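You operate a simulated robot arm through the tools that you are given. There is no shell and no other tool.

You run a simulated robot arm. Do the job below in one go: nothing can be reset, and whatever is moved stays where it is left.

## Task
Unplug the fuser, undo both cover screws and open the cover.
Fine: pull its grey connector first and stand it on the yellow mat; use the yellow screwdriver and stand it back.

Only the result counts: the job must be done as asked and must still hold three seconds after the hand-in. Knocking over, shifting, dropping, spilling or breaking anything else fails it. Lids that push on must go on centred and level and be pressed home; caps that screw on are set level and turned clockwise until they are tight.

## Robot
A 7-joint arm with a two-finger parallel gripper, fixed in place. Base frame: the origin is on the floor under the middle of its stand, x ahead of it, y to its left, z up. Readings come in mm, rad, newtons and seconds.
It reaches about 1058 mm from its shoulder. Its first joint turns from -2.897 to 2.897 rad. Payload 4.4 kg.
The TCP is the grasp point between the finger pads, 23 mm short of the fingertips. In the tool frame z runs along the fingers and y along their closing line. Largest opening 94 mm; finger width 38, thickness 10; the body of the gripper, 54 by 96 mm, starts 39 mm behind the TCP.
Orientation is that of the tool frame in the base frame, as [roll, pitch, yaw] about the fixed x, y, z axes, in that order (R = Rz(yaw) Ry(pitch) Rx(roll)). With the fingers straight down and closing along the base's y, the tool's x points along the base's -x, its y along +y and its z along -z.

## Interface
- The arm moves only by the tool servo_tool. Its argument "targets" is text: rows parted by semicolons, each of 7 numbers parted by spaces: the turn, a rotation vector about the base's x, y, z in rad, then the shift along the base's x, y, z in mm, then the opening, from 0 (shut) to 1 (fully open). In form: ax ay az x y z fingers; .... A call has 1 to 20 rows; each row shifts and turns the commanded pose from where the row before left it. Rows are played at 5 a second. More than 50 mm and 0.15 rad between two rows, or a gripper value outside its range, and nothing of the call is played. A pose out of reach is approached as far as the arm can. The call stops where the force on the tool passes 90 N (or 10 N more than at its start, if that is more) or the arm is blocked; 0.2 s more then pass. Each finger travels about 108 mm/s and halts on what it meets, pressing with about 39 N; the grip force reading is that of the motor and also rises with nothing between the fingers. The clock runs only during rows and for 0.2 s after the last one: add rows that do not move to give the fingers time. The reply holds the time, the measured pose of the TCP, the force on the tool along the base axes, the opening and the grip force, in the units named above and with some noise, with the torque about the TCP (base axes, N m) and any sound that the robot's microphone picked up.
- Cameras (640 x 400 px; columns grow to the right, rows downward): "scene" is fixed at [56.4, -648.1, 1498.4]; the picture's right is [0.42, -0.91, 0.00], its down [-0.76, -0.35, -0.55] and it looks along [0.50, 0.23, -0.84] (base axes); focal length 253 px, centre (320, 200). "wrist" rides on the gripper at [86, 16, -75] in the tool frame; the picture's right is [-0.18, 0.98, 0.00], its down [-0.58, -0.11, -0.81] and it looks along [-0.79, -0.15, 0.59] (tool axes); focal length 243 px, centre (320, 200). There is no depth. A picture from a camera that has moved, and an enlarged one, comes with that camera's place and axes in the base frame and with its lens. The place of the scene camera against the robot may be out by one fixed shift of up to 18 mm in any direction.
- grab_frame(camera): a new picture of that camera. The clock stands still meanwhile.
- zoom(camera, box): a new picture of the part [left, top, right, bottom] of that camera's present view, enlarged. The clock stands still meanwhile.
- close_job(): hands the job in; it is judged then, once.

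Places have to be worked out from the pictures, the camera data and where the tool is seen. Open the gripper and draw the arm clear of the work before you hand the job in, unless the task says otherwise.

The tools are called after ">>>" as name(argument=value, ...) on one line, values as JSON. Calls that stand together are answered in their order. servo_tool: Moves the arm, as the interface text tells. Its arguments: {"type":"object","properties":{"targets":{"type":"string"}},"required":["targets"]} The other tools are called the same way: grab_frame (camera) takes a picture; zoom (camera, box) takes an enlarged picture of a part of a camera's view; close_job () hands the job in.

At the start:

```text
time_s: 0.0
eef_pos: [320.5, -416.4, 1205.6]
tcp_rot: [3.142, 0.0, -3.141]
contact_force: [0.0, -0.3, -1.1]
torque: [-0.01, 0.02, 0.02]
gripper_width: 94.0
grasp_force: 0.2
```

scene: 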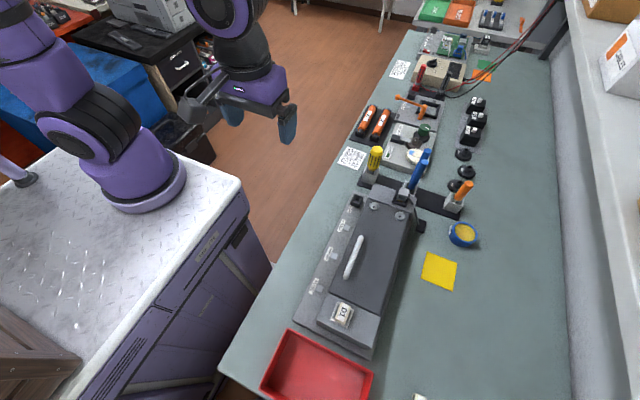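
wrist: 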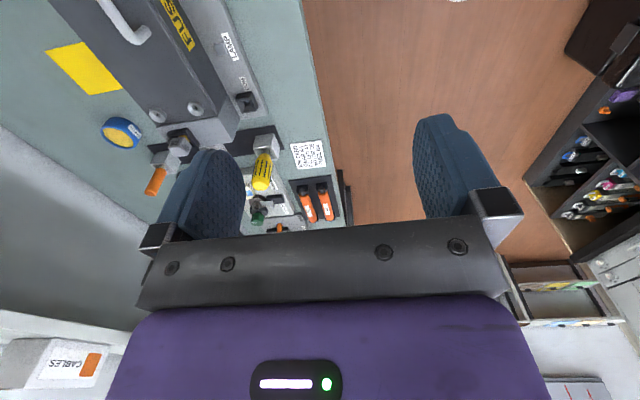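

I'll start by taking enlarged views of the work area to see the cover, connectors, screws and screwdrivers.

>>> zoom(camera="scene", box=[280, 130, 500, 270])

>>> zoom(camera="scene", box=[240, 180, 480, 400])

>>> zoom(camera="scene", box=[340, 20, 560, 160])

>>> zoom(camera="wrist", box=[0, 0, 340, 230])

```text
2.86 times, centred on (390, 200) of scene
camera zoom: at [56.4, -648.1, 1498.4], right [0.42, -0.91, 0.0], down [-0.76, -0.35, -0.55], along [0.5, 0.23, -0.84], focal length 723 px, centre (120, 200)
```

zoom: 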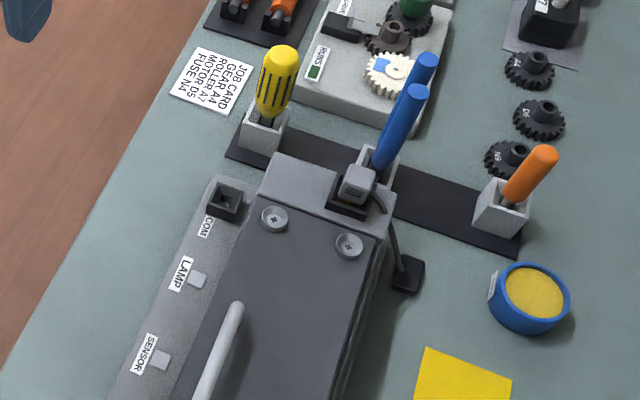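

```text
1.82 times, centred on (360, 290) of scene
camera zoom: at [56.4, -648.1, 1498.4], right [0.42, -0.91, 0.0], down [-0.76, -0.35, -0.55], along [0.5, 0.23, -0.84], focal length 460 px, centre (247, 36)
```

zoom: 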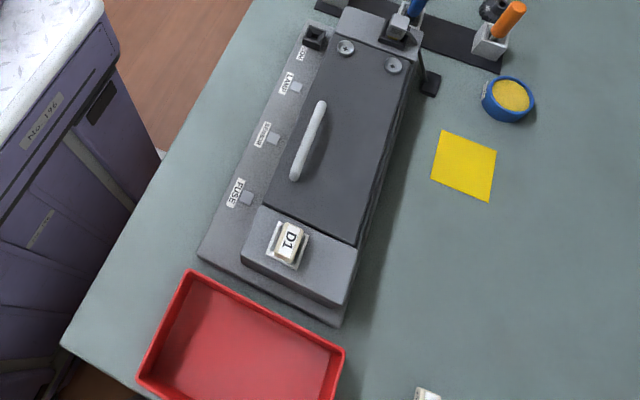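

```text
2.86 times, centred on (450, 90) of scene
camera zoom: at [56.4, -648.1, 1498.4], right [0.42, -0.91, 0.0], down [-0.76, -0.35, -0.55], along [0.5, 0.23, -0.84], focal length 723 px, centre (-51, 514)
```

zoom: 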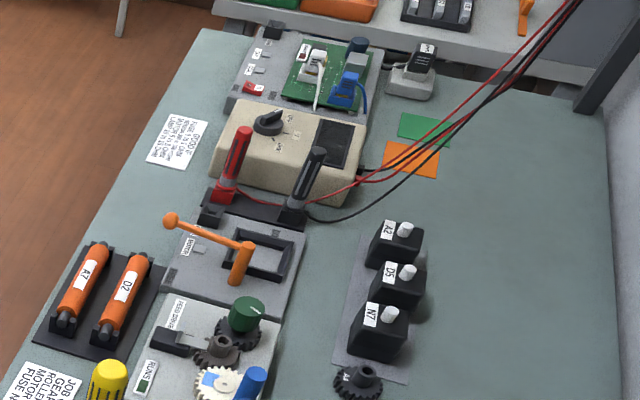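

```text
1.74 times, centred on (170, 115) of wrist
camera zoom: at [233.3, -397.6, 1279.8], right [0.18, 0.98, 0.0], down [0.58, -0.11, 0.81], along [0.79, -0.15, -0.59], focal length 422 px, centre (581, 348)
```

zoom: 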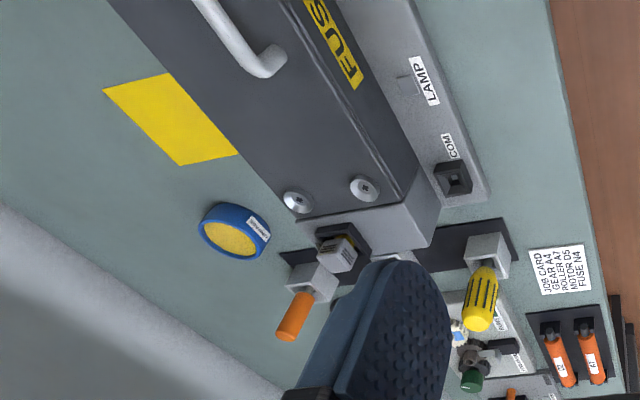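

The first pictures put the screws near (416, -631, 945), the mat near (360, -835) and the bench top near z≈850. I'll move the camera over the fuser, pitching it down, to survey with the wrist camera.

>>> servo_tool(targets="0 0.075 0 17 -37 0 1; 0 0.075 0 17 -37 0 1; 0 0.075 0 17 -37 0 1; 0 0.075 0 17 -37 0 1; 0 0.075 0 17 -37 0 1; 0 0.075 0 17 -37 0 1; 0 0 0 0 0 0 1")

>>> grab_frame(camera="wrist")

>>> grab_frame(camera="scene")

```text
time_s: 1.6
eef_pos: [420.3, -637.8, 1205.4]
tcp_rot: [3.141, -0.451, 3.141]
contact_force: [0.2, 1.0, -0.1]
torque: [-0.01, 0.01, -0.01]
gripper_width: 94.1
grasp_force: 0.0
```

```text
taken
camera wrist: at [376.0, -619.8, 1310.6], right [0.17, 0.98, -0.08], down [0.87, -0.11, 0.47], along [0.46, -0.15, -0.88], focal length 243 px, centre (320, 200)
```

wrist: 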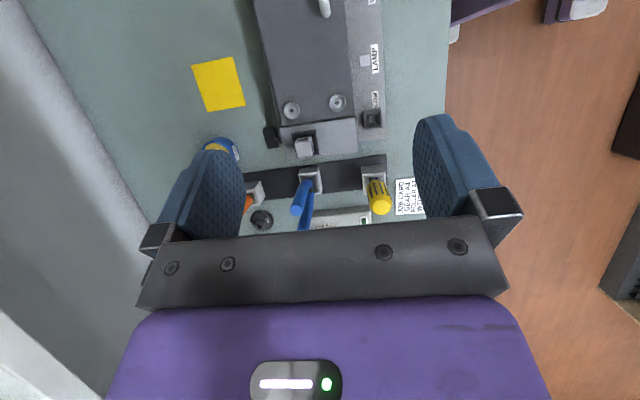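

```text
taken
```

scene: 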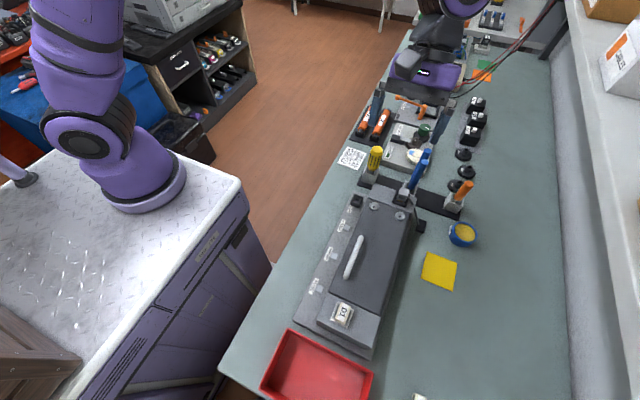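

The arm moved cleanly, and the fuser, mat and screwdriver rack are all visible. I'll enlarge the wrist view for detail.

>>> zoom(camera="wrist", box=[180, 60, 420, 230])

>>> zoom(camera="wrist", box=[160, 0, 440, 120])

```text
2.35 times, centred on (300, 145) of wrist
camera zoom: at [376.0, -619.8, 1310.6], right [0.17, 0.98, -0.08], down [0.87, -0.11, 0.47], along [0.46, -0.15, -0.88], focal length 571 px, centre (367, 329)
```

zoom: 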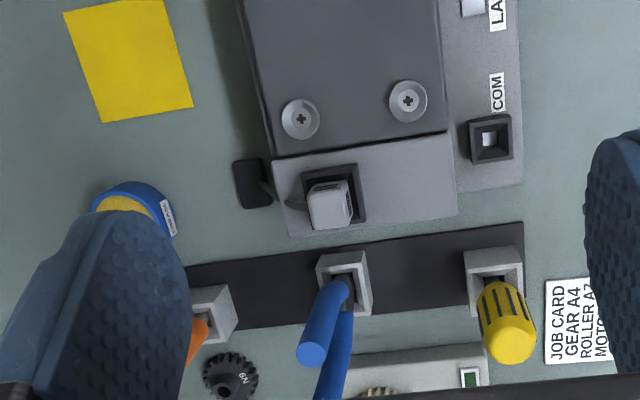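

```text
2.29 times, centred on (300, 60) of wrist
camera zoom: at [376.0, -619.8, 1310.6], right [0.17, 0.98, -0.08], down [0.87, -0.11, 0.47], along [0.46, -0.15, -0.88], focal length 555 px, centre (366, 520)
```

zoom: 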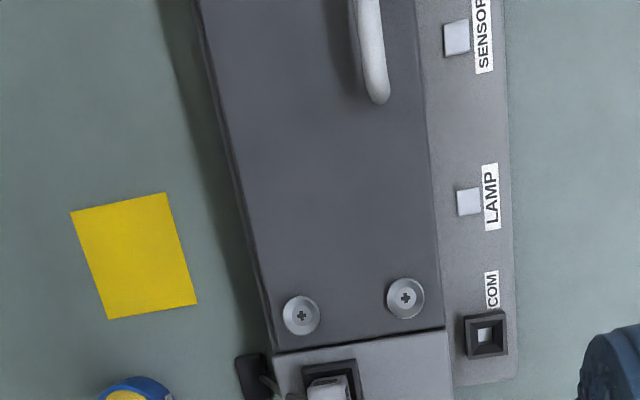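

Triangulating gives bench top z≈850, mat centre about (366, -838) and screws at about (417.6, -631.6) and (417.5, -699), z≈936. I'll go lower with the camera facing forward to get heights and see the hinge.

>>> servo_tool(targets="0 -0.075 0 -20 -7 -19 1; 0 -0.075 0 -20 -7 -19 1; 0 -0.075 0 -20 -7 -19 1; 0 -0.075 0 -20 -7 -19 1; 0 -0.075 0 -20 -7 -19 1; 0 -0.075 0 -20 -7 -19 1; 0 0 0 0 0 0 1")

>>> grab_frame(camera="wrist")

>>> zoom(camera="wrist", box=[220, 60, 440, 230])

>>> zoom(camera="wrist", box=[180, 0, 440, 130])

```text
time_s: 3.2
eef_pos: [301.5, -679.0, 1092.6]
tcp_rot: [3.141, 0.0, -3.141]
contact_force: [-0.1, 0.3, -0.2]
torque: [0.03, 0.01, 0.0]
gripper_width: 94.1
grasp_force: 0.0
```

```text
taken
camera wrist: at [215.8, -660.9, 1165.8], right [0.18, 0.98, 0.0], down [0.58, -0.11, 0.81], along [0.79, -0.15, -0.59], focal length 243 px, centre (320, 200)
```

wrist: 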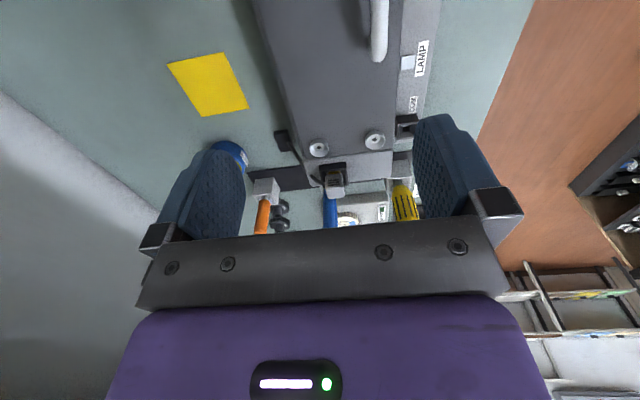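

```text
2.35 times, centred on (330, 145) of wrist
camera zoom: at [215.8, -660.9, 1165.8], right [0.18, 0.98, 0.0], down [0.58, -0.11, 0.81], along [0.79, -0.15, -0.59], focal length 571 px, centre (296, 329)
```

zoom: 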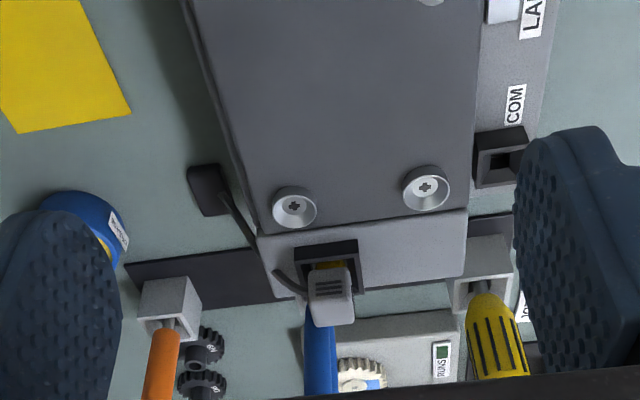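

```text
2.46 times, centred on (310, 65) of wrist
camera zoom: at [215.8, -660.9, 1165.8], right [0.18, 0.98, 0.0], down [0.58, -0.11, 0.81], along [0.79, -0.15, -0.59], focal length 597 px, centre (345, 532)
```

zoom: 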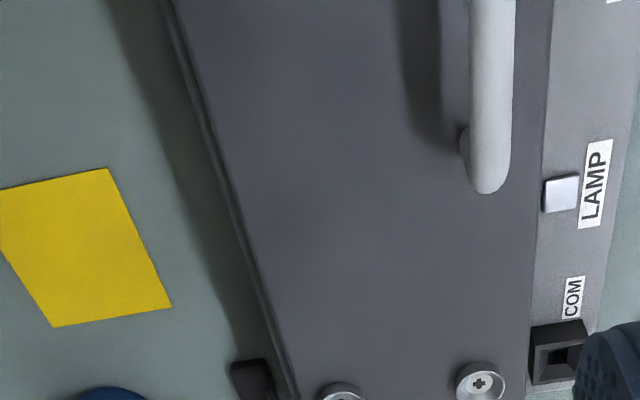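

The screws sit in raised cups, the grey connector stands in a black socket with a cable to a black block on the -y side, and the handle is near the +y edge. I'll yaw the tool 90° and look from the -y side to find the hinge.

>>> servo_tool(targets="0 0 0.131 4 -12 -1 1; 0 0 0.131 4 -12 -1 1; 0 0 0.131 4 -12 -1 1; 0 0 0.131 4 -12 -1 1; 0 0 0.131 4 -12 -1 1; 0 0 0.131 4 -12 -1 1; 0 0 0.131 4 -12 -1 1; 0 0 0.131 4 -12 -1 1; 0 0 0.131 4 -12 -1 1; 0 0 0.131 4 -12 -1 1; 0 0 0.131 4 -12 -1 1; 0 0 0.13 4 -12 -1 1; 0 0 0 0 0 0 1")

>>> grab_frame(camera="wrist")

>>> zoom(camera="wrist", box=[220, 60, 440, 230])

>>> zoom(camera="wrist", box=[180, 0, 440, 130])

```text
time_s: 6.0
eef_pos: [349.3, -823.9, 1080.2]
tcp_rot: [3.141, 0.0, -1.57]
contact_force: [0.0, 0.4, -0.4]
torque: [0.04, 0.01, -0.02]
gripper_width: 94.0
grasp_force: 0.0
```

```text
taken
camera wrist: at [333.6, -908.7, 1154.1], right [-0.98, 0.18, 0.0], down [0.11, 0.58, 0.81], along [0.15, 0.79, -0.59], focal length 243 px, centre (320, 200)
```

wrist: 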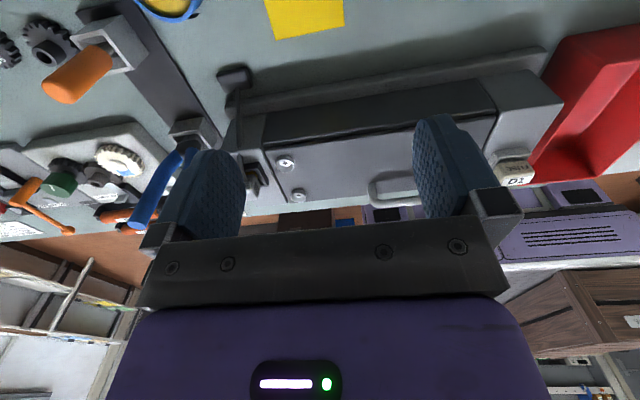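

```text
2.35 times, centred on (330, 145) of wrist
camera zoom: at [333.6, -908.7, 1154.1], right [-0.98, 0.18, 0.0], down [0.11, 0.58, 0.81], along [0.15, 0.79, -0.59], focal length 571 px, centre (296, 329)
```

zoom: 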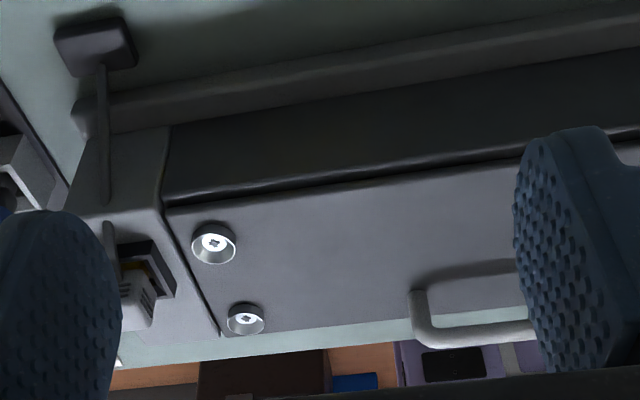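

```text
2.46 times, centred on (310, 65) of wrist
camera zoom: at [333.6, -908.7, 1154.1], right [-0.98, 0.18, 0.0], down [0.11, 0.58, 0.81], along [0.15, 0.79, -0.59], focal length 597 px, centre (345, 532)
```

zoom: 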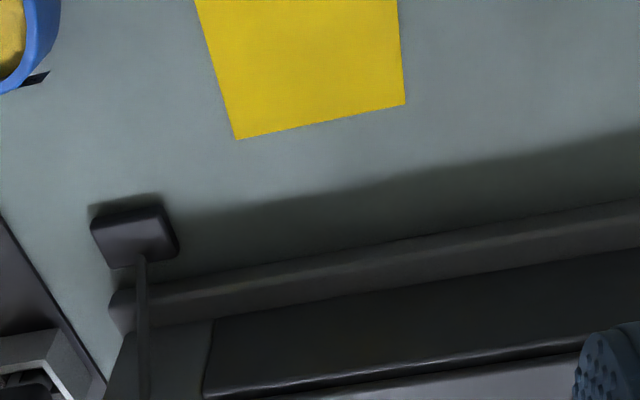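

The hinge runs along the -y top edge and the handle bar is on the +y side. I'll enlarge the connector and hinge here.

>>> zoom(camera="wrist", box=[215, 130, 305, 220])

>>> zoom(camera="wrist", box=[340, 60, 600, 240])

>>> zoom(camera="scene", box=[340, 140, 440, 240])

```text
4.44 times, centred on (260, 175) of wrist
camera zoom: at [333.6, -908.7, 1154.1], right [-0.98, 0.18, 0.0], down [0.11, 0.58, 0.81], along [0.15, 0.79, -0.59], focal length 1078 px, centre (587, 311)
```

zoom: 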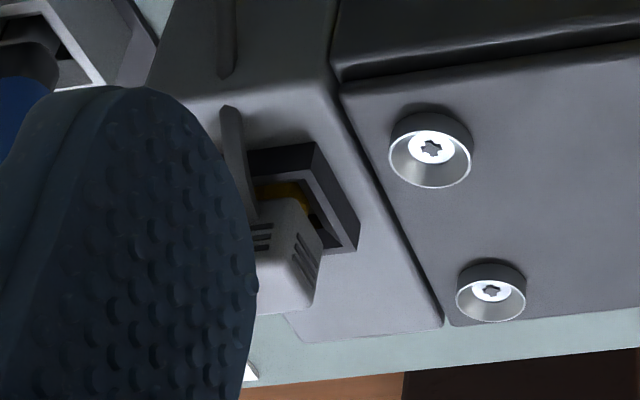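

```text
2.22 times, centred on (470, 150) of wrist
camera zoom: at [333.6, -908.7, 1154.1], right [-0.98, 0.18, 0.0], down [0.11, 0.58, 0.81], along [0.15, 0.79, -0.59], focal length 539 px, centre (-13, 311)
```

zoom: 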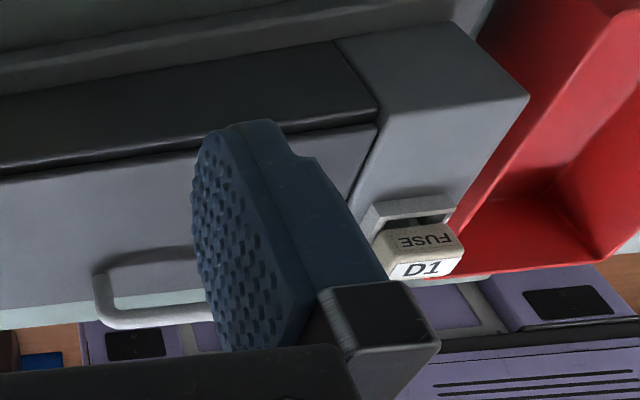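

```text
4.00 times, centred on (390, 190) of scene
camera zoom: at [56.4, -648.1, 1498.4], right [0.42, -0.91, 0.0], down [-0.76, -0.35, -0.55], along [0.5, 0.23, -0.84], focal length 1013 px, centre (40, 240)
```

zoom: 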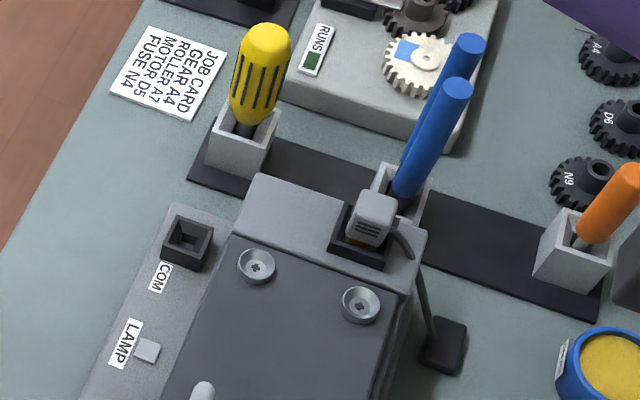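

The connector top comes out near (466, -685.5, 972), its block top at z≈935, and the blue handles stand at x≈539 rising to about z=1020. I'll narrow the gripper and move above the connector for a closer look, closing line along x so the fingers avoid the cable on the -y side.

>>> servo_tool(targets="0 0 0 20 20 0 0.5; 0 0 0 20 24 -7 0.5; 0 0 0 20 24 -7 0.5; 0 0 0 20 24 -7 0.5; 0 0 0 20 24 -7 0.5; 0 0 0 17 23 -7 0.5; 0 0 0 0 0 0 0.5")

>>> grab_frame(camera="wrist")

>>> zoom(camera="wrist", box=[240, 40, 400, 200])

>>> zoom(camera="scene", box=[320, 100, 480, 260])

```text
time_s: 7.6
eef_pos: [464.9, -684.1, 1046.6]
tcp_rot: [-3.141, -0.001, -1.568]
contact_force: [-0.2, 0.1, -1.1]
torque: [0.0, 0.0, 0.0]
gripper_width: 47.1
grasp_force: 0.0
```

```text
taken
camera wrist: at [450.6, -769.0, 1119.5], right [-0.98, 0.18, 0.0], down [0.11, 0.58, 0.81], along [0.15, 0.79, -0.59], focal length 243 px, centre (320, 200)
```

wrist: 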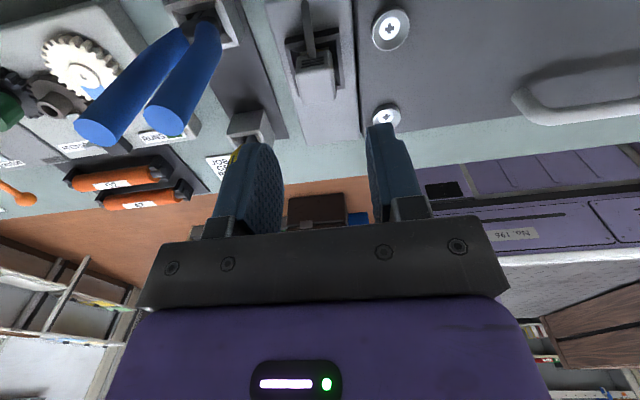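

```text
2.50 times, centred on (320, 120) of wrist
camera zoom: at [450.6, -769.0, 1119.5], right [-0.98, 0.18, 0.0], down [0.11, 0.58, 0.81], along [0.15, 0.79, -0.59], focal length 606 px, centre (320, 400)
```

zoom: 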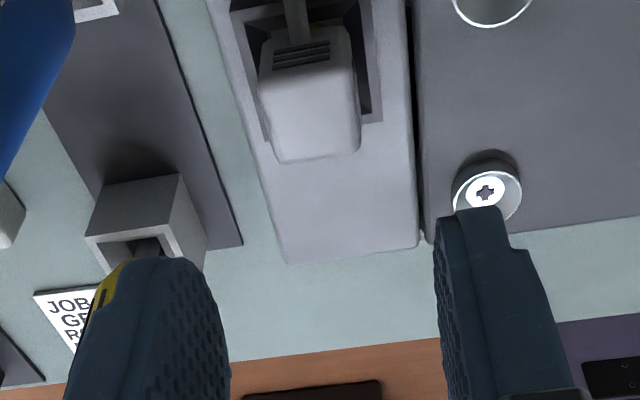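

```text
2.50 times, centred on (400, 180) of scene
camera zoom: at [56.4, -648.1, 1498.4], right [0.42, -0.91, 0.0], down [-0.76, -0.35, -0.55], along [0.5, 0.23, -0.84], focal length 633 px, centre (120, 250)
```

zoom: 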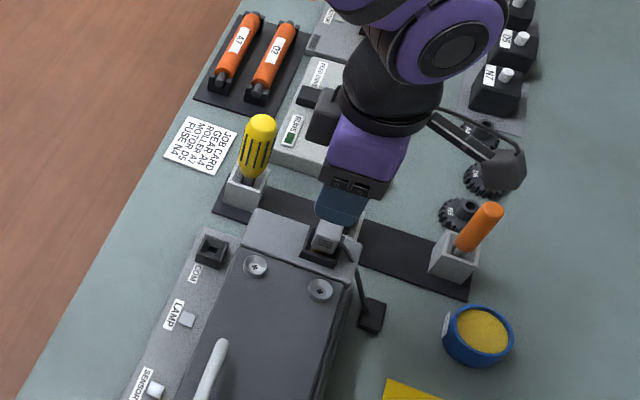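

The connector's top face spans about x 455–478, y -701 to -678, so I centre on (466.5, -688). I'll descend to TCP z≈971 with the fingers at 47 mm and then close.

>>> servo_tool(targets="0 0 0 1.6 -3.9 0 0.5; 0 0 0 0 0 -25 0.5; 0 0 0 0 0 -25 0.5; 0 0 0 0 0 -15 0.5; 0 0 0 0 0 -10 0.5; 0 0 0 0 0 0 0.5")

>>> grab_frame(camera="wrist")

>>> grab_frame(camera="scene")

```text
time_s: 9.0
eef_pos: [468.1, -688.8, 970.3]
tcp_rot: [-3.14, 0.0, -1.57]
contact_force: [0.3, 0.1, 0.1]
torque: [0.02, 0.05, 0.01]
gripper_width: 46.9
grasp_force: 0.0
```

```text
taken
camera wrist: at [451.9, -773.1, 1043.8], right [-0.98, 0.18, 0.0], down [0.11, 0.58, 0.81], along [0.15, 0.79, -0.59], focal length 243 px, centre (320, 200)
```

wrist: 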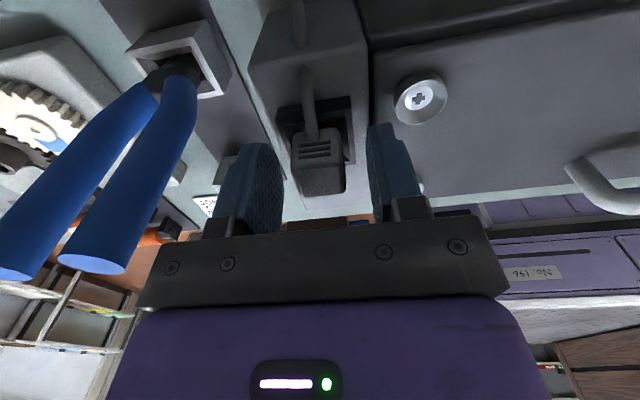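

```text
taken
```

scene: 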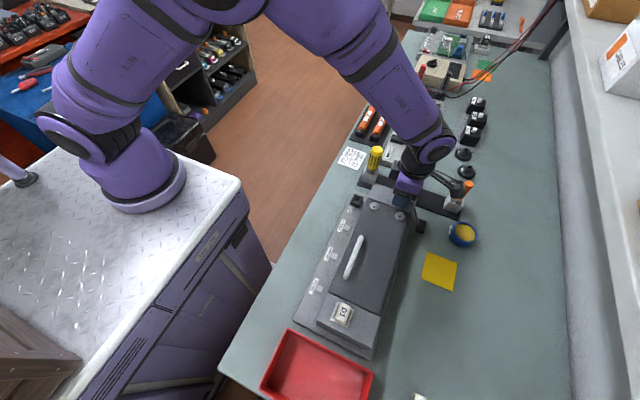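

The fingers straddle the connector with no contact. I'll check the finger depth against the connector in close-up before closing.

>>> zoom(camera="wrist", box=[220, 80, 440, 230])

```text
2.67 times, centred on (330, 155) of wrist
camera zoom: at [451.9, -773.1, 1043.8], right [-0.98, 0.18, 0.0], down [0.11, 0.58, 0.81], along [0.15, 0.79, -0.59], focal length 647 px, centre (293, 320)
```

zoom: 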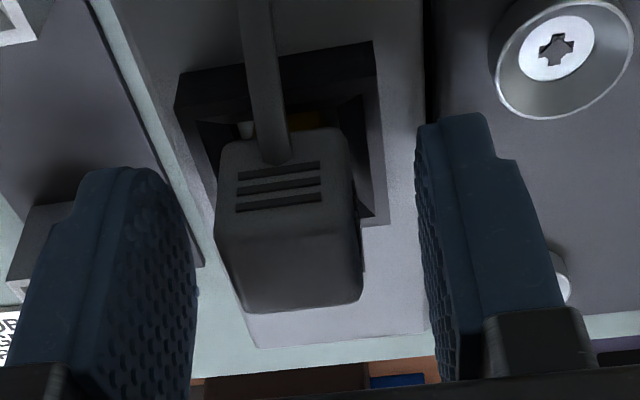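

The connector top is at z≈967, centred near (468.5, -685.5), and the socket rim is at about z=938. I'll nudge +3 mm in y and 3 mm down, then close on it.

>>> servo_tool(targets="0 0 0 0.4 3 -3 0.5; 0 0 0 0 0 0 0.3; 0 0 0 0 0 0 0.15; 0 0 0 0 0 0 0.1; 0 0 0 0 0 0 0.1; 0 0 0 0 0 0 0.1")

>>> zoom(camera="wrist", box=[220, 80, 440, 230])

```text
time_s: 10.4
eef_pos: [468.0, -684.8, 966.5]
tcp_rot: [3.141, -0.001, -1.568]
contact_force: [-0.3, 0.6, 0.9]
torque: [0.02, 0.03, 0.0]
gripper_width: 22.9
grasp_force: 38.8
```

```text
2.67 times, centred on (330, 155) of wrist
camera zoom: at [452.5, -769.9, 1040.9], right [-0.98, 0.18, 0.0], down [0.11, 0.58, 0.81], along [0.15, 0.79, -0.59], focal length 647 px, centre (293, 320)
```

zoom: 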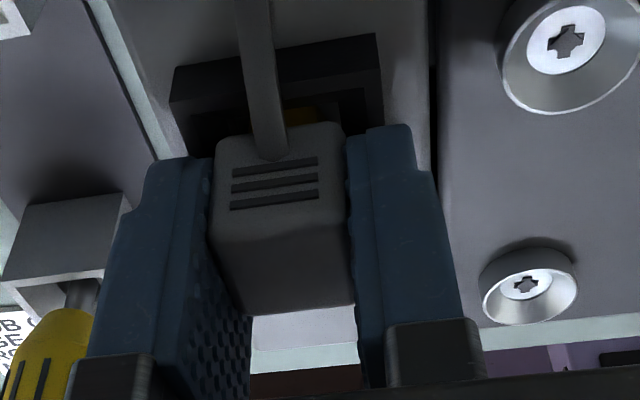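

The grip is firm at 22.9 mm. I'll pull straight up in small steps.

>>> servo_tool(targets="0 0 0 0 0 3 0.1; 0 0 0 0 0 3 0.1; 0 0 0 0 0 3 0.1; 0 0 0 0 0 3 0.1; 0 0 0 0 0 3 0.1; 0 0 0 0 0 3 0.1")

>>> zoom(camera="wrist", box=[220, 80, 440, 230])

```text
time_s: 11.8
eef_pos: [467.5, -685.3, 983.6]
tcp_rot: [3.141, 0.001, -1.568]
contact_force: [-0.3, 1.1, -0.1]
torque: [0.0, -0.01, 0.0]
gripper_width: 22.7
grasp_force: 38.7
```

```text
2.67 times, centred on (330, 155) of wrist
camera zoom: at [452.9, -770.0, 1058.8], right [-0.98, 0.18, 0.0], down [0.11, 0.58, 0.81], along [0.15, 0.79, -0.59], focal length 647 px, centre (293, 320)
```

zoom: 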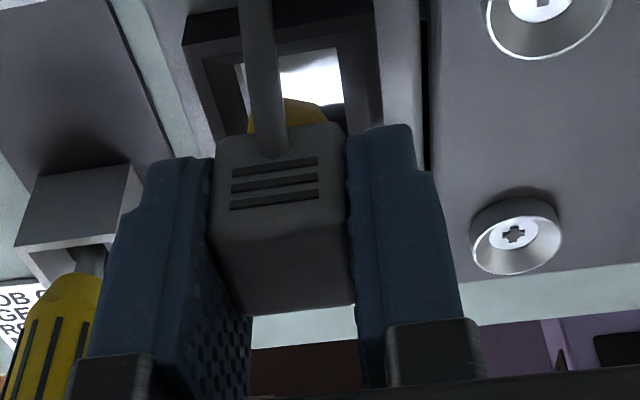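

It came free smoothly, with the connector's yellow lower part now visible. I'll lift a bit more and check that it clears the socket.

>>> servo_tool(targets="0 0 0 0 0 5 0.1; 0 0 0 0 0 5 0.1; 0 0 0 0 0 5 0.1; 0 0 0 0 0 0 0.1")

>>> zoom(camera="wrist", box=[220, 20, 440, 230])

>>> zoom(camera="scene", box=[360, 160, 460, 250])

```text
time_s: 12.8
eef_pos: [468.9, -686.3, 1000.3]
tcp_rot: [3.14, 0.0, -1.57]
contact_force: [-0.4, -0.5, -0.7]
torque: [0.01, 0.02, -0.01]
gripper_width: 23.0
grasp_force: 39.2
```

```text
1.90 times, centred on (330, 125) of wrist
camera zoom: at [452.8, -770.1, 1073.9], right [-0.98, 0.18, 0.0], down [0.11, 0.58, 0.81], along [0.15, 0.79, -0.59], focal length 462 px, centre (301, 343)
```

zoom: 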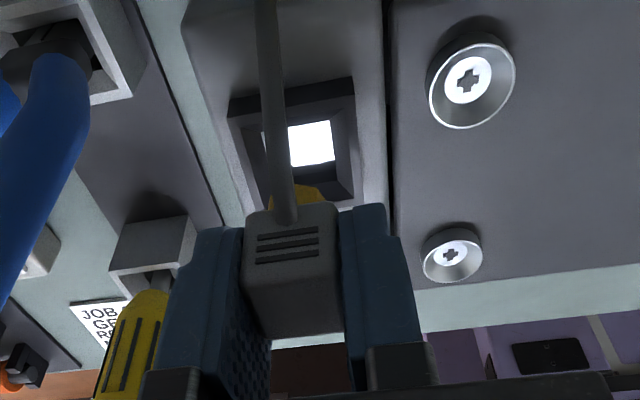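

```text
4.44 times, centred on (410, 205) of scene
camera zoom: at [56.4, -648.1, 1498.4], right [0.42, -0.91, 0.0], down [-0.76, -0.35, -0.55], along [0.5, 0.23, -0.84], focal length 1125 px, centre (-80, 178)
```

zoom: 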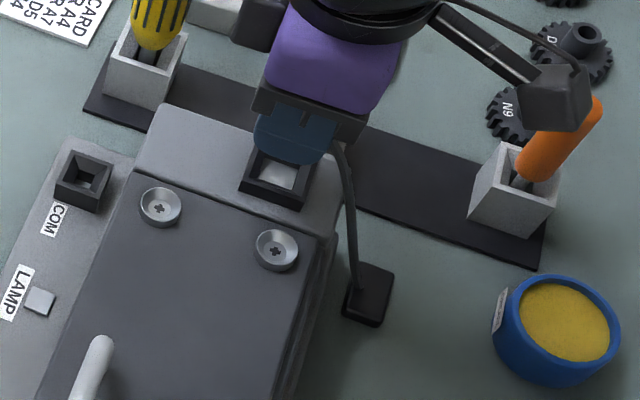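

The connector is fully out and the cable follows. I'll carry it at this height over to the yellow mat, toward (382, -822).

>>> servo_tool(targets="0 0 0 -10 -30 0 0.1; 0 0 0 -15 -30 0 0.1; 0 0 0 -20 -30 0 0.1; 0 0 0 -21 -26 -5 0.1; 0 0 0 -21 -20 -10 0.1; 0 0 0 0 0 -15 0.1; 0 0 0 0 0 0 0.1")

>>> zoom(camera="wrist", box=[180, 0, 480, 230])

>>> zoom(camera="scene", box=[380, 180, 500, 310])

```text
time_s: 14.4
eef_pos: [379.6, -821.9, 970.5]
tcp_rot: [-3.141, -0.001, -1.569]
contact_force: [0.5, 0.3, -0.3]
torque: [0.02, -0.01, 0.04]
gripper_width: 22.7
grasp_force: 39.0
```

```text
1.74 times, centred on (330, 115) of wrist
camera zoom: at [364.8, -906.2, 1044.2], right [-0.98, 0.18, 0.0], down [0.11, 0.58, 0.81], along [0.15, 0.79, -0.59], focal length 422 px, centre (303, 348)
```

zoom: 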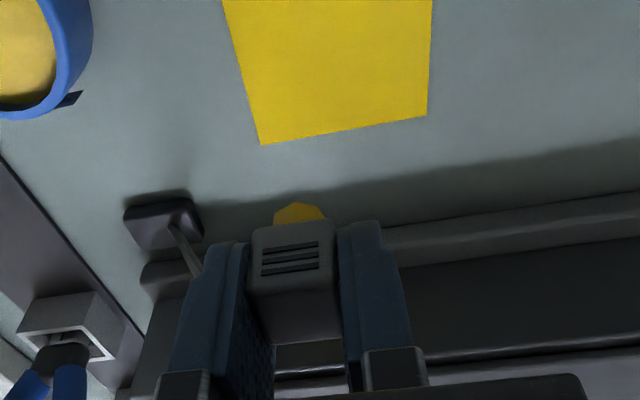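

```text
3.08 times, centred on (440, 245) of scene
camera zoom: at [56.4, -648.1, 1498.4], right [0.42, -0.91, 0.0], down [-0.76, -0.35, -0.55], along [0.5, 0.23, -0.84], focal length 779 px, centre (-49, 62)
```

zoom: 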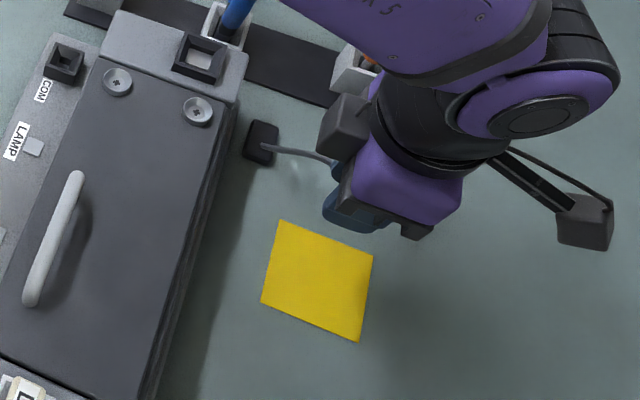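

The connector is over the mat corner region with the bench at z≈840–850. I'll lower to about z=905 and then descend slowly while watching for contact.

>>> servo_tool(targets="0 0 0 0 -1 -22 0.1; 0 0 0 0 -1 -22 0.1; 0 0 0 0 -1 -21 0.1; 0 0 0 0 0 0 0.1")

>>> zoom(camera="wrist", box=[180, 0, 480, 230])

>>> zoom(camera="scene", box=[380, 180, 500, 310])

```text
time_s: 15.4
eef_pos: [382.6, -826.1, 904.6]
tcp_rot: [-3.141, 0.002, -1.569]
contact_force: [-0.5, -0.1, 0.0]
torque: [0.01, -0.02, 0.02]
gripper_width: 22.7
grasp_force: 39.3
```

```text
1.74 times, centred on (330, 115) of wrist
camera zoom: at [365.4, -909.3, 978.8], right [-0.98, 0.18, 0.0], down [0.11, 0.58, 0.81], along [0.15, 0.79, -0.59], focal length 422 px, centre (303, 348)
```

zoom: 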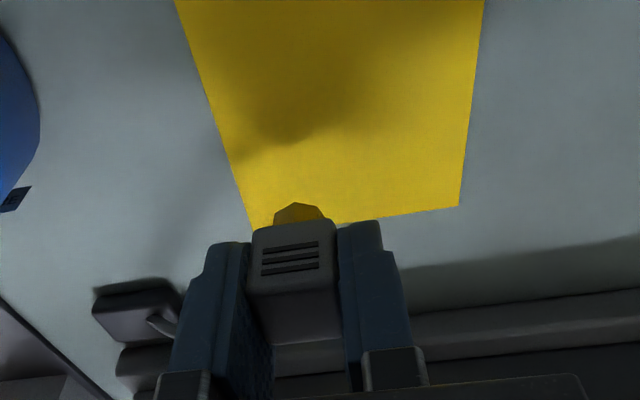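

```text
3.08 times, centred on (440, 245) of scene
camera zoom: at [56.4, -648.1, 1498.4], right [0.42, -0.91, 0.0], down [-0.76, -0.35, -0.55], along [0.5, 0.23, -0.84], focal length 779 px, centre (-49, 62)
```

zoom: 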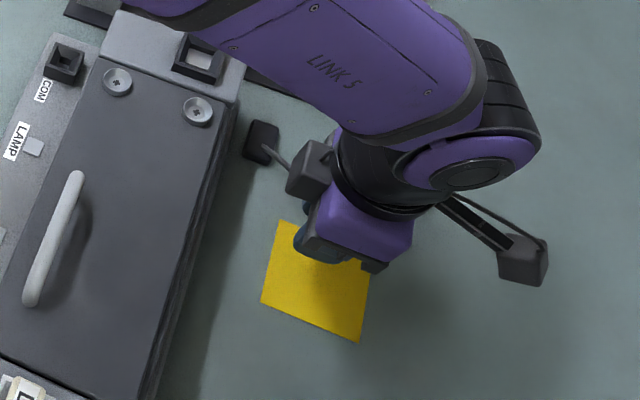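

The mat spans about x 326–406, y -882 to -804 at z≈840. I'll shift slightly inward to about (378, -834) and then descend in small steps, watching the force.

>>> servo_tool(targets="0 0 0 -2.5 -4 -4 0.1; 0 0 0 -2 -4 -4 0.1; 0 0 0 0 0 -3 0.1; 0 0 0 0 0 -3 0.1; 0 0 0 0 0 -2 0.1; 0 0 0 0 0 -2 0.1; 0 0 0 0 0 0 0.1")

>>> zoom(camera="wrist", box=[180, 0, 480, 230])

```text
time_s: 17.0
eef_pos: [377.0, -832.8, 886.2]
tcp_rot: [3.141, -0.002, -1.568]
contact_force: [-0.3, -0.5, 0.7]
torque: [0.04, 0.0, 0.02]
gripper_width: 22.7
grasp_force: 38.7
```

```text
1.74 times, centred on (330, 115) of wrist
camera zoom: at [361.1, -917.2, 960.5], right [-0.98, 0.18, 0.0], down [0.11, 0.58, 0.81], along [0.15, 0.79, -0.59], focal length 422 px, centre (303, 348)
```

zoom: 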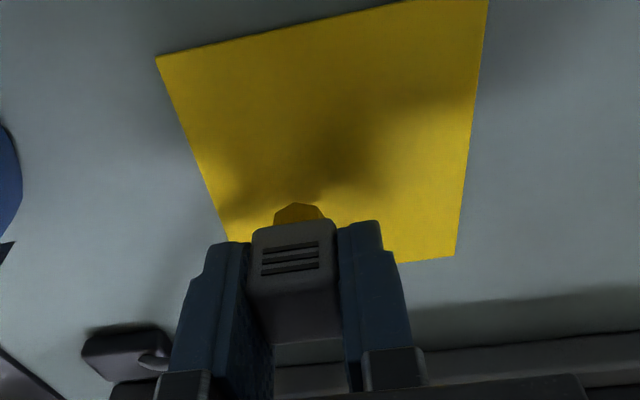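

No contact yet at z=886. I'll go down another 6 mm in 1.5 mm steps.

>>> servo_tool(targets="0 0 0 0 0 -1.5 0.1; 0 0 0 0 0 -1.5 0.1; 0 0 0 0 0 -1.5 0.1; 0 0 0 0 0 -1.5 0.1; 0 0 0 0 0 0 0.1")

```text
time_s: 18.2
eef_pos: [376.3, -832.6, 881.6]
tcp_rot: [3.141, 0.0, -1.569]
contact_force: [-0.3, 0.4, -0.8]
torque: [0.0, -0.01, -0.01]
gripper_width: 22.8
grasp_force: 38.9
```

Still free at z≈881, so I'll continue down gently.

>>> servo_tool(targets="0 0 0 0 0 -1.5 0.1; 0 0 0 0 0 -1.5 0.1; 0 0 0 0 0 -1 0.1; 0 0 0 0 0 0 0.1")

>>> zoom(camera="wrist", box=[220, 80, 440, 230])

```text
time_s: 19.2
eef_pos: [377.2, -832.5, 877.2]
tcp_rot: [3.141, -0.001, -1.57]
contact_force: [0.7, -0.1, -0.3]
torque: [0.02, -0.01, 0.0]
gripper_width: 22.8
grasp_force: 39.2
```

```text
2.67 times, centred on (330, 155) of wrist
camera zoom: at [361.1, -917.1, 950.7], right [-0.98, 0.18, 0.0], down [0.11, 0.58, 0.81], along [0.15, 0.79, -0.59], focal length 647 px, centre (293, 320)
```

zoom: 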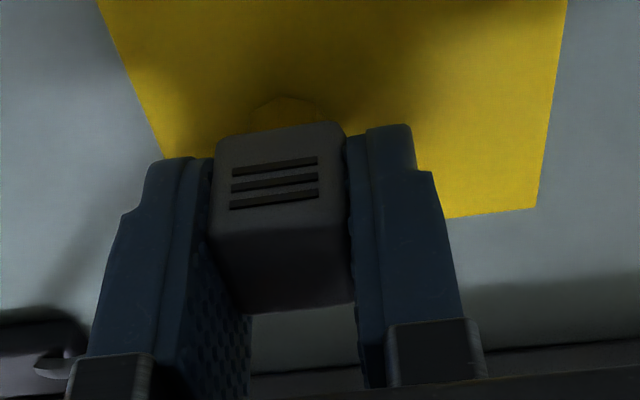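

Still free at z≈877. The fingertips are about 12 mm above the mat, so I'll keep going down gently.

>>> servo_tool(targets="0 0 0 0 0 -1 0.1; 0 0 0 0 0 -1 0.1; 0 0 0 0 0 -1 0.1; 0 0 0 0 0 0 0.1")

```text
time_s: 20.2
eef_pos: [376.3, -833.1, 875.5]
tcp_rot: [3.141, -0.002, -1.57]
contact_force: [1.0, 0.1, 11.6]
torque: [-0.02, 0.04, 0.02]
gripper_width: 22.9
grasp_force: 39.0
```

Contact is confirmed at 11.6 N, so the connector is standing on the mat. I'll ease off slightly and open the fingers slowly.

>>> servo_tool(targets="0 0 0 0 0 0.4 0.1; 0 0 0 0 0 0.2 0.2; 0 0 0 0 0 0 0.28; 0 0 0 0 0 0 0.36; 0 0 0 0 0 0 0.42; 0 0 0 0 0 0 0.42")

>>> zoom(camera="wrist", box=[220, 80, 440, 230])

```text
time_s: 21.6
eef_pos: [377.0, -832.4, 874.0]
tcp_rot: [3.141, 0.0, -1.569]
contact_force: [0.7, 0.4, -0.3]
torque: [-0.02, 0.02, 0.01]
gripper_width: 39.7
grasp_force: 0.0
```

```text
2.67 times, centred on (330, 155) of wrist
camera zoom: at [361.0, -917.0, 948.4], right [-0.98, 0.18, 0.0], down [0.11, 0.58, 0.81], along [0.15, 0.79, -0.59], focal length 647 px, centre (293, 320)
```

zoom: 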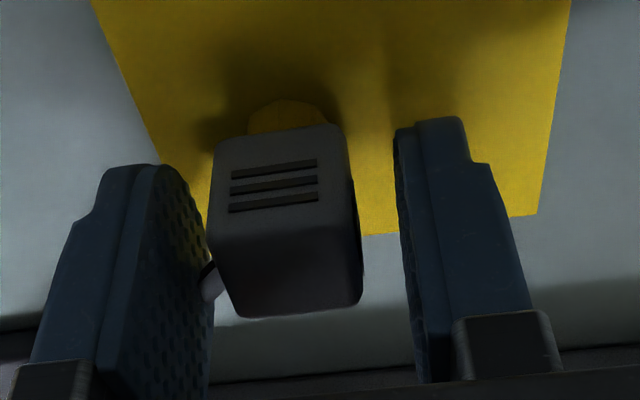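

The connector is standing free on the mat. I'll withdraw straight up and verify.

>>> servo_tool(targets="0 0 0 0 0 15 0.42; 0 0 0 0 0 35 0.42; 0 0 0 0 0 45 0.42; 0 0 0 0 0 45 0.42; 0 0 0 0 0 45 0.5; 0 0 0 0 0 0 0.5")

>>> zoom(camera="wrist", box=[180, 0, 480, 230])

>>> zoom(camera="scene", box=[340, 130, 500, 310])

```text
time_s: 23.0
eef_pos: [376.6, -831.3, 1060.4]
tcp_rot: [-3.141, -0.001, -1.571]
contact_force: [0.1, 0.2, 0.0]
torque: [0.04, -0.01, 0.01]
gripper_width: 46.7
grasp_force: 0.1
```

```text
1.74 times, centred on (330, 115) of wrist
camera zoom: at [361.4, -916.3, 1133.4], right [-0.98, 0.18, 0.0], down [0.11, 0.58, 0.81], along [0.15, 0.79, -0.59], focal length 422 px, centre (303, 348)
```

zoom: 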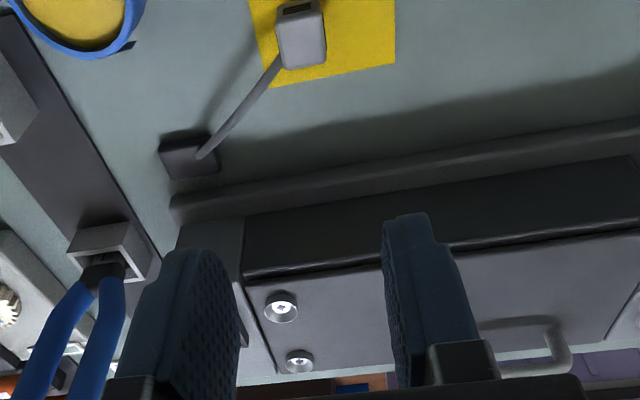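

```text
2.22 times, centred on (420, 220) of scene
camera zoom: at [56.4, -648.1, 1498.4], right [0.42, -0.91, 0.0], down [-0.76, -0.35, -0.55], along [0.5, 0.23, -0.84], focal length 563 px, centre (98, 156)
```

zoom: 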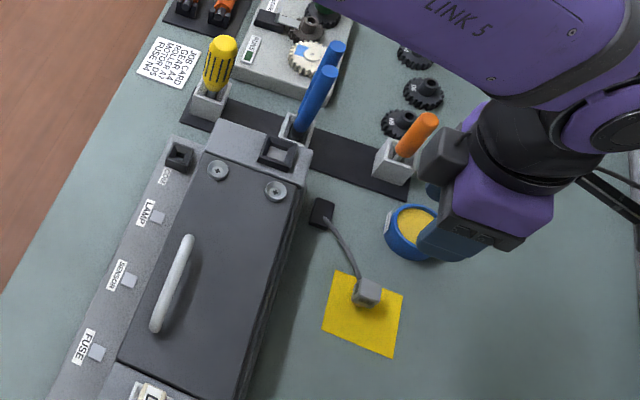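

The connector stands upright on the mat. Next is the yellow screwdriver, near (565, -584); I'll yaw back and move to a viewing position facing it.

>>> servo_tool(targets="0 0 -0.131 7.8 20.5 8 0.8; 0 0 -0.131 7.8 20.5 8 0.8; 0 0 -0.131 7.8 20.5 8 0.8; 0 0 -0.131 7.8 20.5 8 0.8; 0 0 -0.131 7.8 20.5 8 0.8; 0 0 -0.131 7.8 20.5 0 0.8; 0 0 -0.131 7.8 20.5 0 0.8; 0 0 -0.131 7.8 20.5 0 0.8; 0 0 -0.131 7.8 20.5 0 0.8; 0 0 -0.131 7.8 20.5 0 0.8; 0 0 -0.131 7.8 20.5 -5 0.8; 0 0 -0.13 7.8 20.5 -5 0.8; 0 0 0 0 0 0 0.8")

>>> grab_frame(camera="wrist")

>>> zoom(camera="wrist", box=[260, 80, 420, 240])

>>> zoom(camera="scene", box=[340, 130, 440, 220])

```text
time_s: 25.8
eef_pos: [471.6, -586.9, 1089.5]
tcp_rot: [3.141, -0.001, 3.139]
contact_force: [0.8, 0.3, 0.3]
torque: [-0.02, 0.07, 0.01]
gripper_width: 75.0
grasp_force: 0.1
```

```text
taken
camera wrist: at [385.0, -568.3, 1163.2], right [0.19, 0.98, 0.0], down [0.58, -0.11, 0.81], along [0.79, -0.15, -0.59], focal length 243 px, centre (320, 200)
```

wrist: 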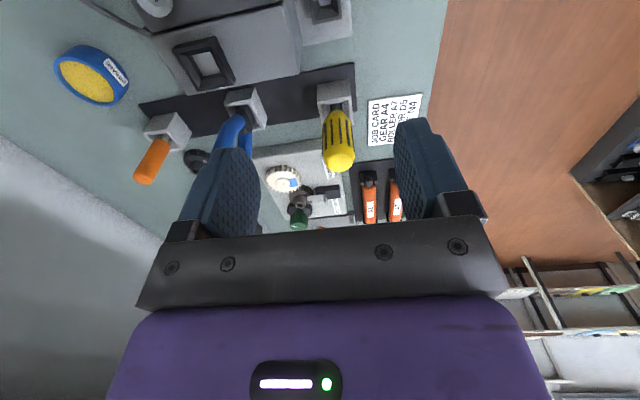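

```text
2.50 times, centred on (340, 160) of wrist
camera zoom: at [385.0, -568.3, 1163.2], right [0.19, 0.98, 0.0], down [0.58, -0.11, 0.81], along [0.79, -0.15, -0.59], focal length 606 px, centre (270, 300)
```

zoom: 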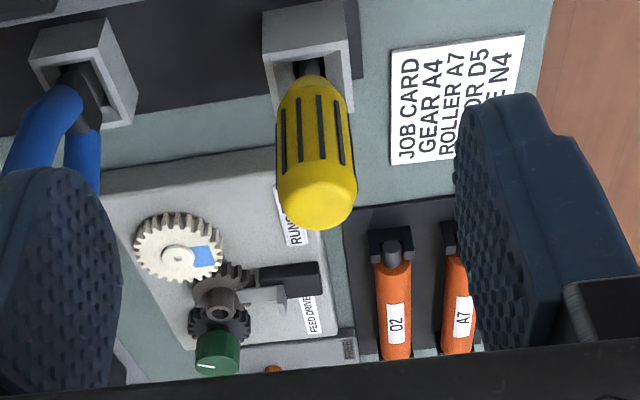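

```text
4.44 times, centred on (390, 175) of scene
camera zoom: at [56.4, -648.1, 1498.4], right [0.42, -0.91, 0.0], down [-0.76, -0.35, -0.55], along [0.5, 0.23, -0.84], focal length 1125 px, centre (9, 311)
```

zoom: 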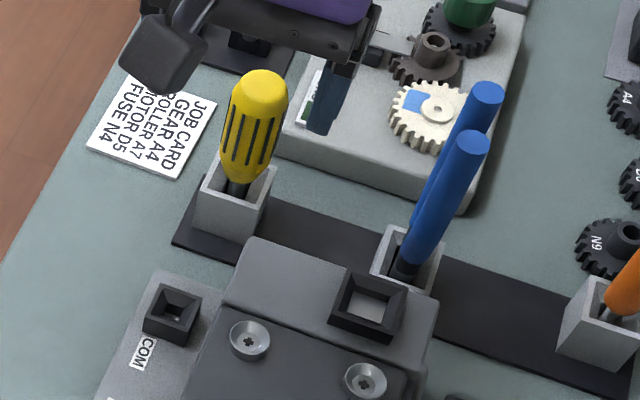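

The driver looks vertical with its handle top near (570, -583, 978) and the handle about 30 mm thick. I'll move above it to measure its position against the fingers.

>>> servo_tool(targets="0 0 0 24 1 0 0.8; 0 0 0 24 1 -15 0.8; 0 0 0 24 1 -17 0.8; 0 0 0 24 1 -17 0.8; 0 0 0 0 0 0 0.8")

>>> grab_frame(camera="wrist")

>>> zoom(camera="wrist", box=[240, 30, 400, 190])

```text
time_s: 27.0
eef_pos: [566.5, -581.8, 1040.0]
tcp_rot: [3.141, 0.001, 3.141]
contact_force: [0.2, 0.8, 0.4]
torque: [0.02, 0.04, -0.01]
gripper_width: 75.3
grasp_force: 0.0
```

```text
taken
camera wrist: at [480.7, -564.1, 1114.6], right [0.18, 0.98, 0.0], down [0.58, -0.11, 0.81], along [0.79, -0.15, -0.59], focal length 243 px, centre (320, 200)
```

wrist: 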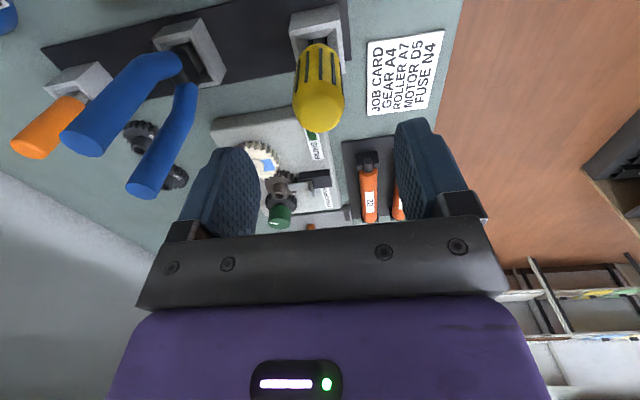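

```text
2.50 times, centred on (320, 110) of wrist
camera zoom: at [480.7, -564.1, 1114.6], right [0.18, 0.98, 0.0], down [0.58, -0.11, 0.81], along [0.79, -0.15, -0.59], focal length 606 px, centre (320, 425)
```

zoom: 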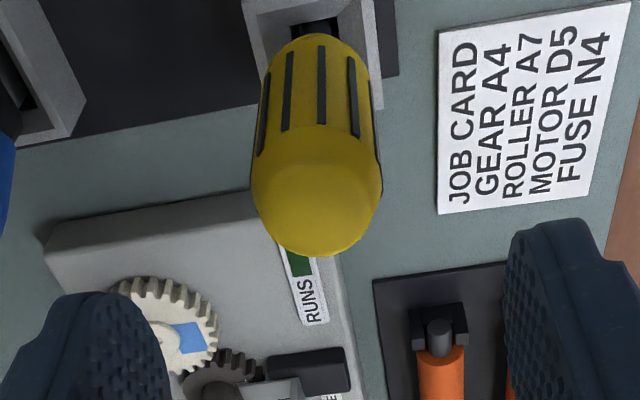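

The driver axis is within about 1 mm of the TCP, with its top about 59 mm below. I'll descend 90 mm to straddle the handle and check before closing.

>>> servo_tool(targets="0 0 0 0.9 -0.6 -20 0.8; 0 0 0 0 0 -25 0.8; 0 0 0 0 0 -25 0.8; 0 0 0 0 0 -20 0.8; 0 0 0 0 0 0 0.8")

>>> zoom(camera="wrist", box=[200, 50, 440, 250])

```text
time_s: 28.2
eef_pos: [568.8, -583.0, 950.0]
tcp_rot: [3.141, 0.0, 3.141]
contact_force: [0.2, -0.4, -0.4]
torque: [0.01, 0.0, 0.05]
gripper_width: 75.0
grasp_force: 0.1
```

```text
2.00 times, centred on (320, 150) of wrist
camera zoom: at [481.3, -564.5, 1023.5], right [0.18, 0.98, 0.0], down [0.58, -0.11, 0.81], along [0.79, -0.15, -0.59], focal length 485 px, centre (320, 300)
```

zoom: 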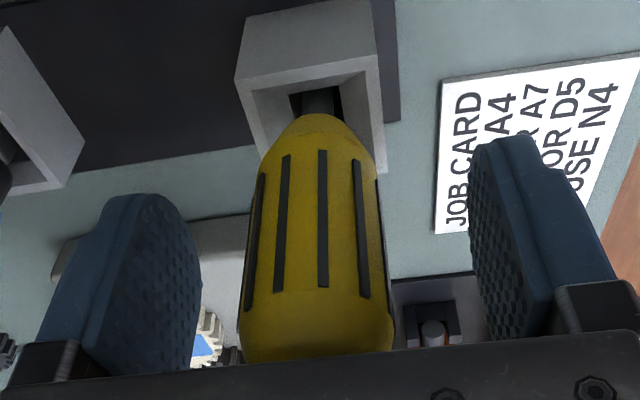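

The handle sits centrally between the fingers. I'll close on it.

>>> servo_tool(targets="0 0 0 0 0 0 0.6; 0 0 0 0 0 0 0.42; 0 0 0 0 0 0 0.3; 0 0 0 0 0 0 0.2; 0 0 0 0 0 0 0.2; 0 0 0 0 0 0 0.2")

>>> zoom(camera="wrist", box=[200, 50, 440, 250])

```text
time_s: 29.6
eef_pos: [568.0, -583.1, 949.9]
tcp_rot: [3.141, 0.0, -3.14]
contact_force: [0.8, 0.0, 0.2]
torque: [-0.04, -0.02, -0.01]
gripper_width: 35.5
grasp_force: 39.0
```

```text
2.00 times, centred on (320, 150) of wrist
camera zoom: at [481.3, -564.5, 1023.7], right [0.18, 0.98, 0.0], down [0.58, -0.11, 0.81], along [0.79, -0.15, -0.59], focal length 485 px, centre (320, 300)
```

zoom: 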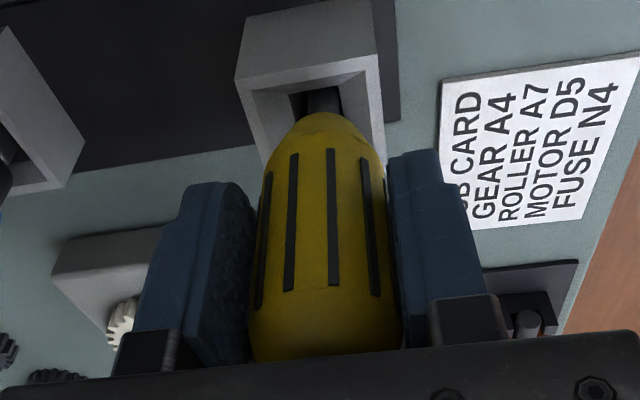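

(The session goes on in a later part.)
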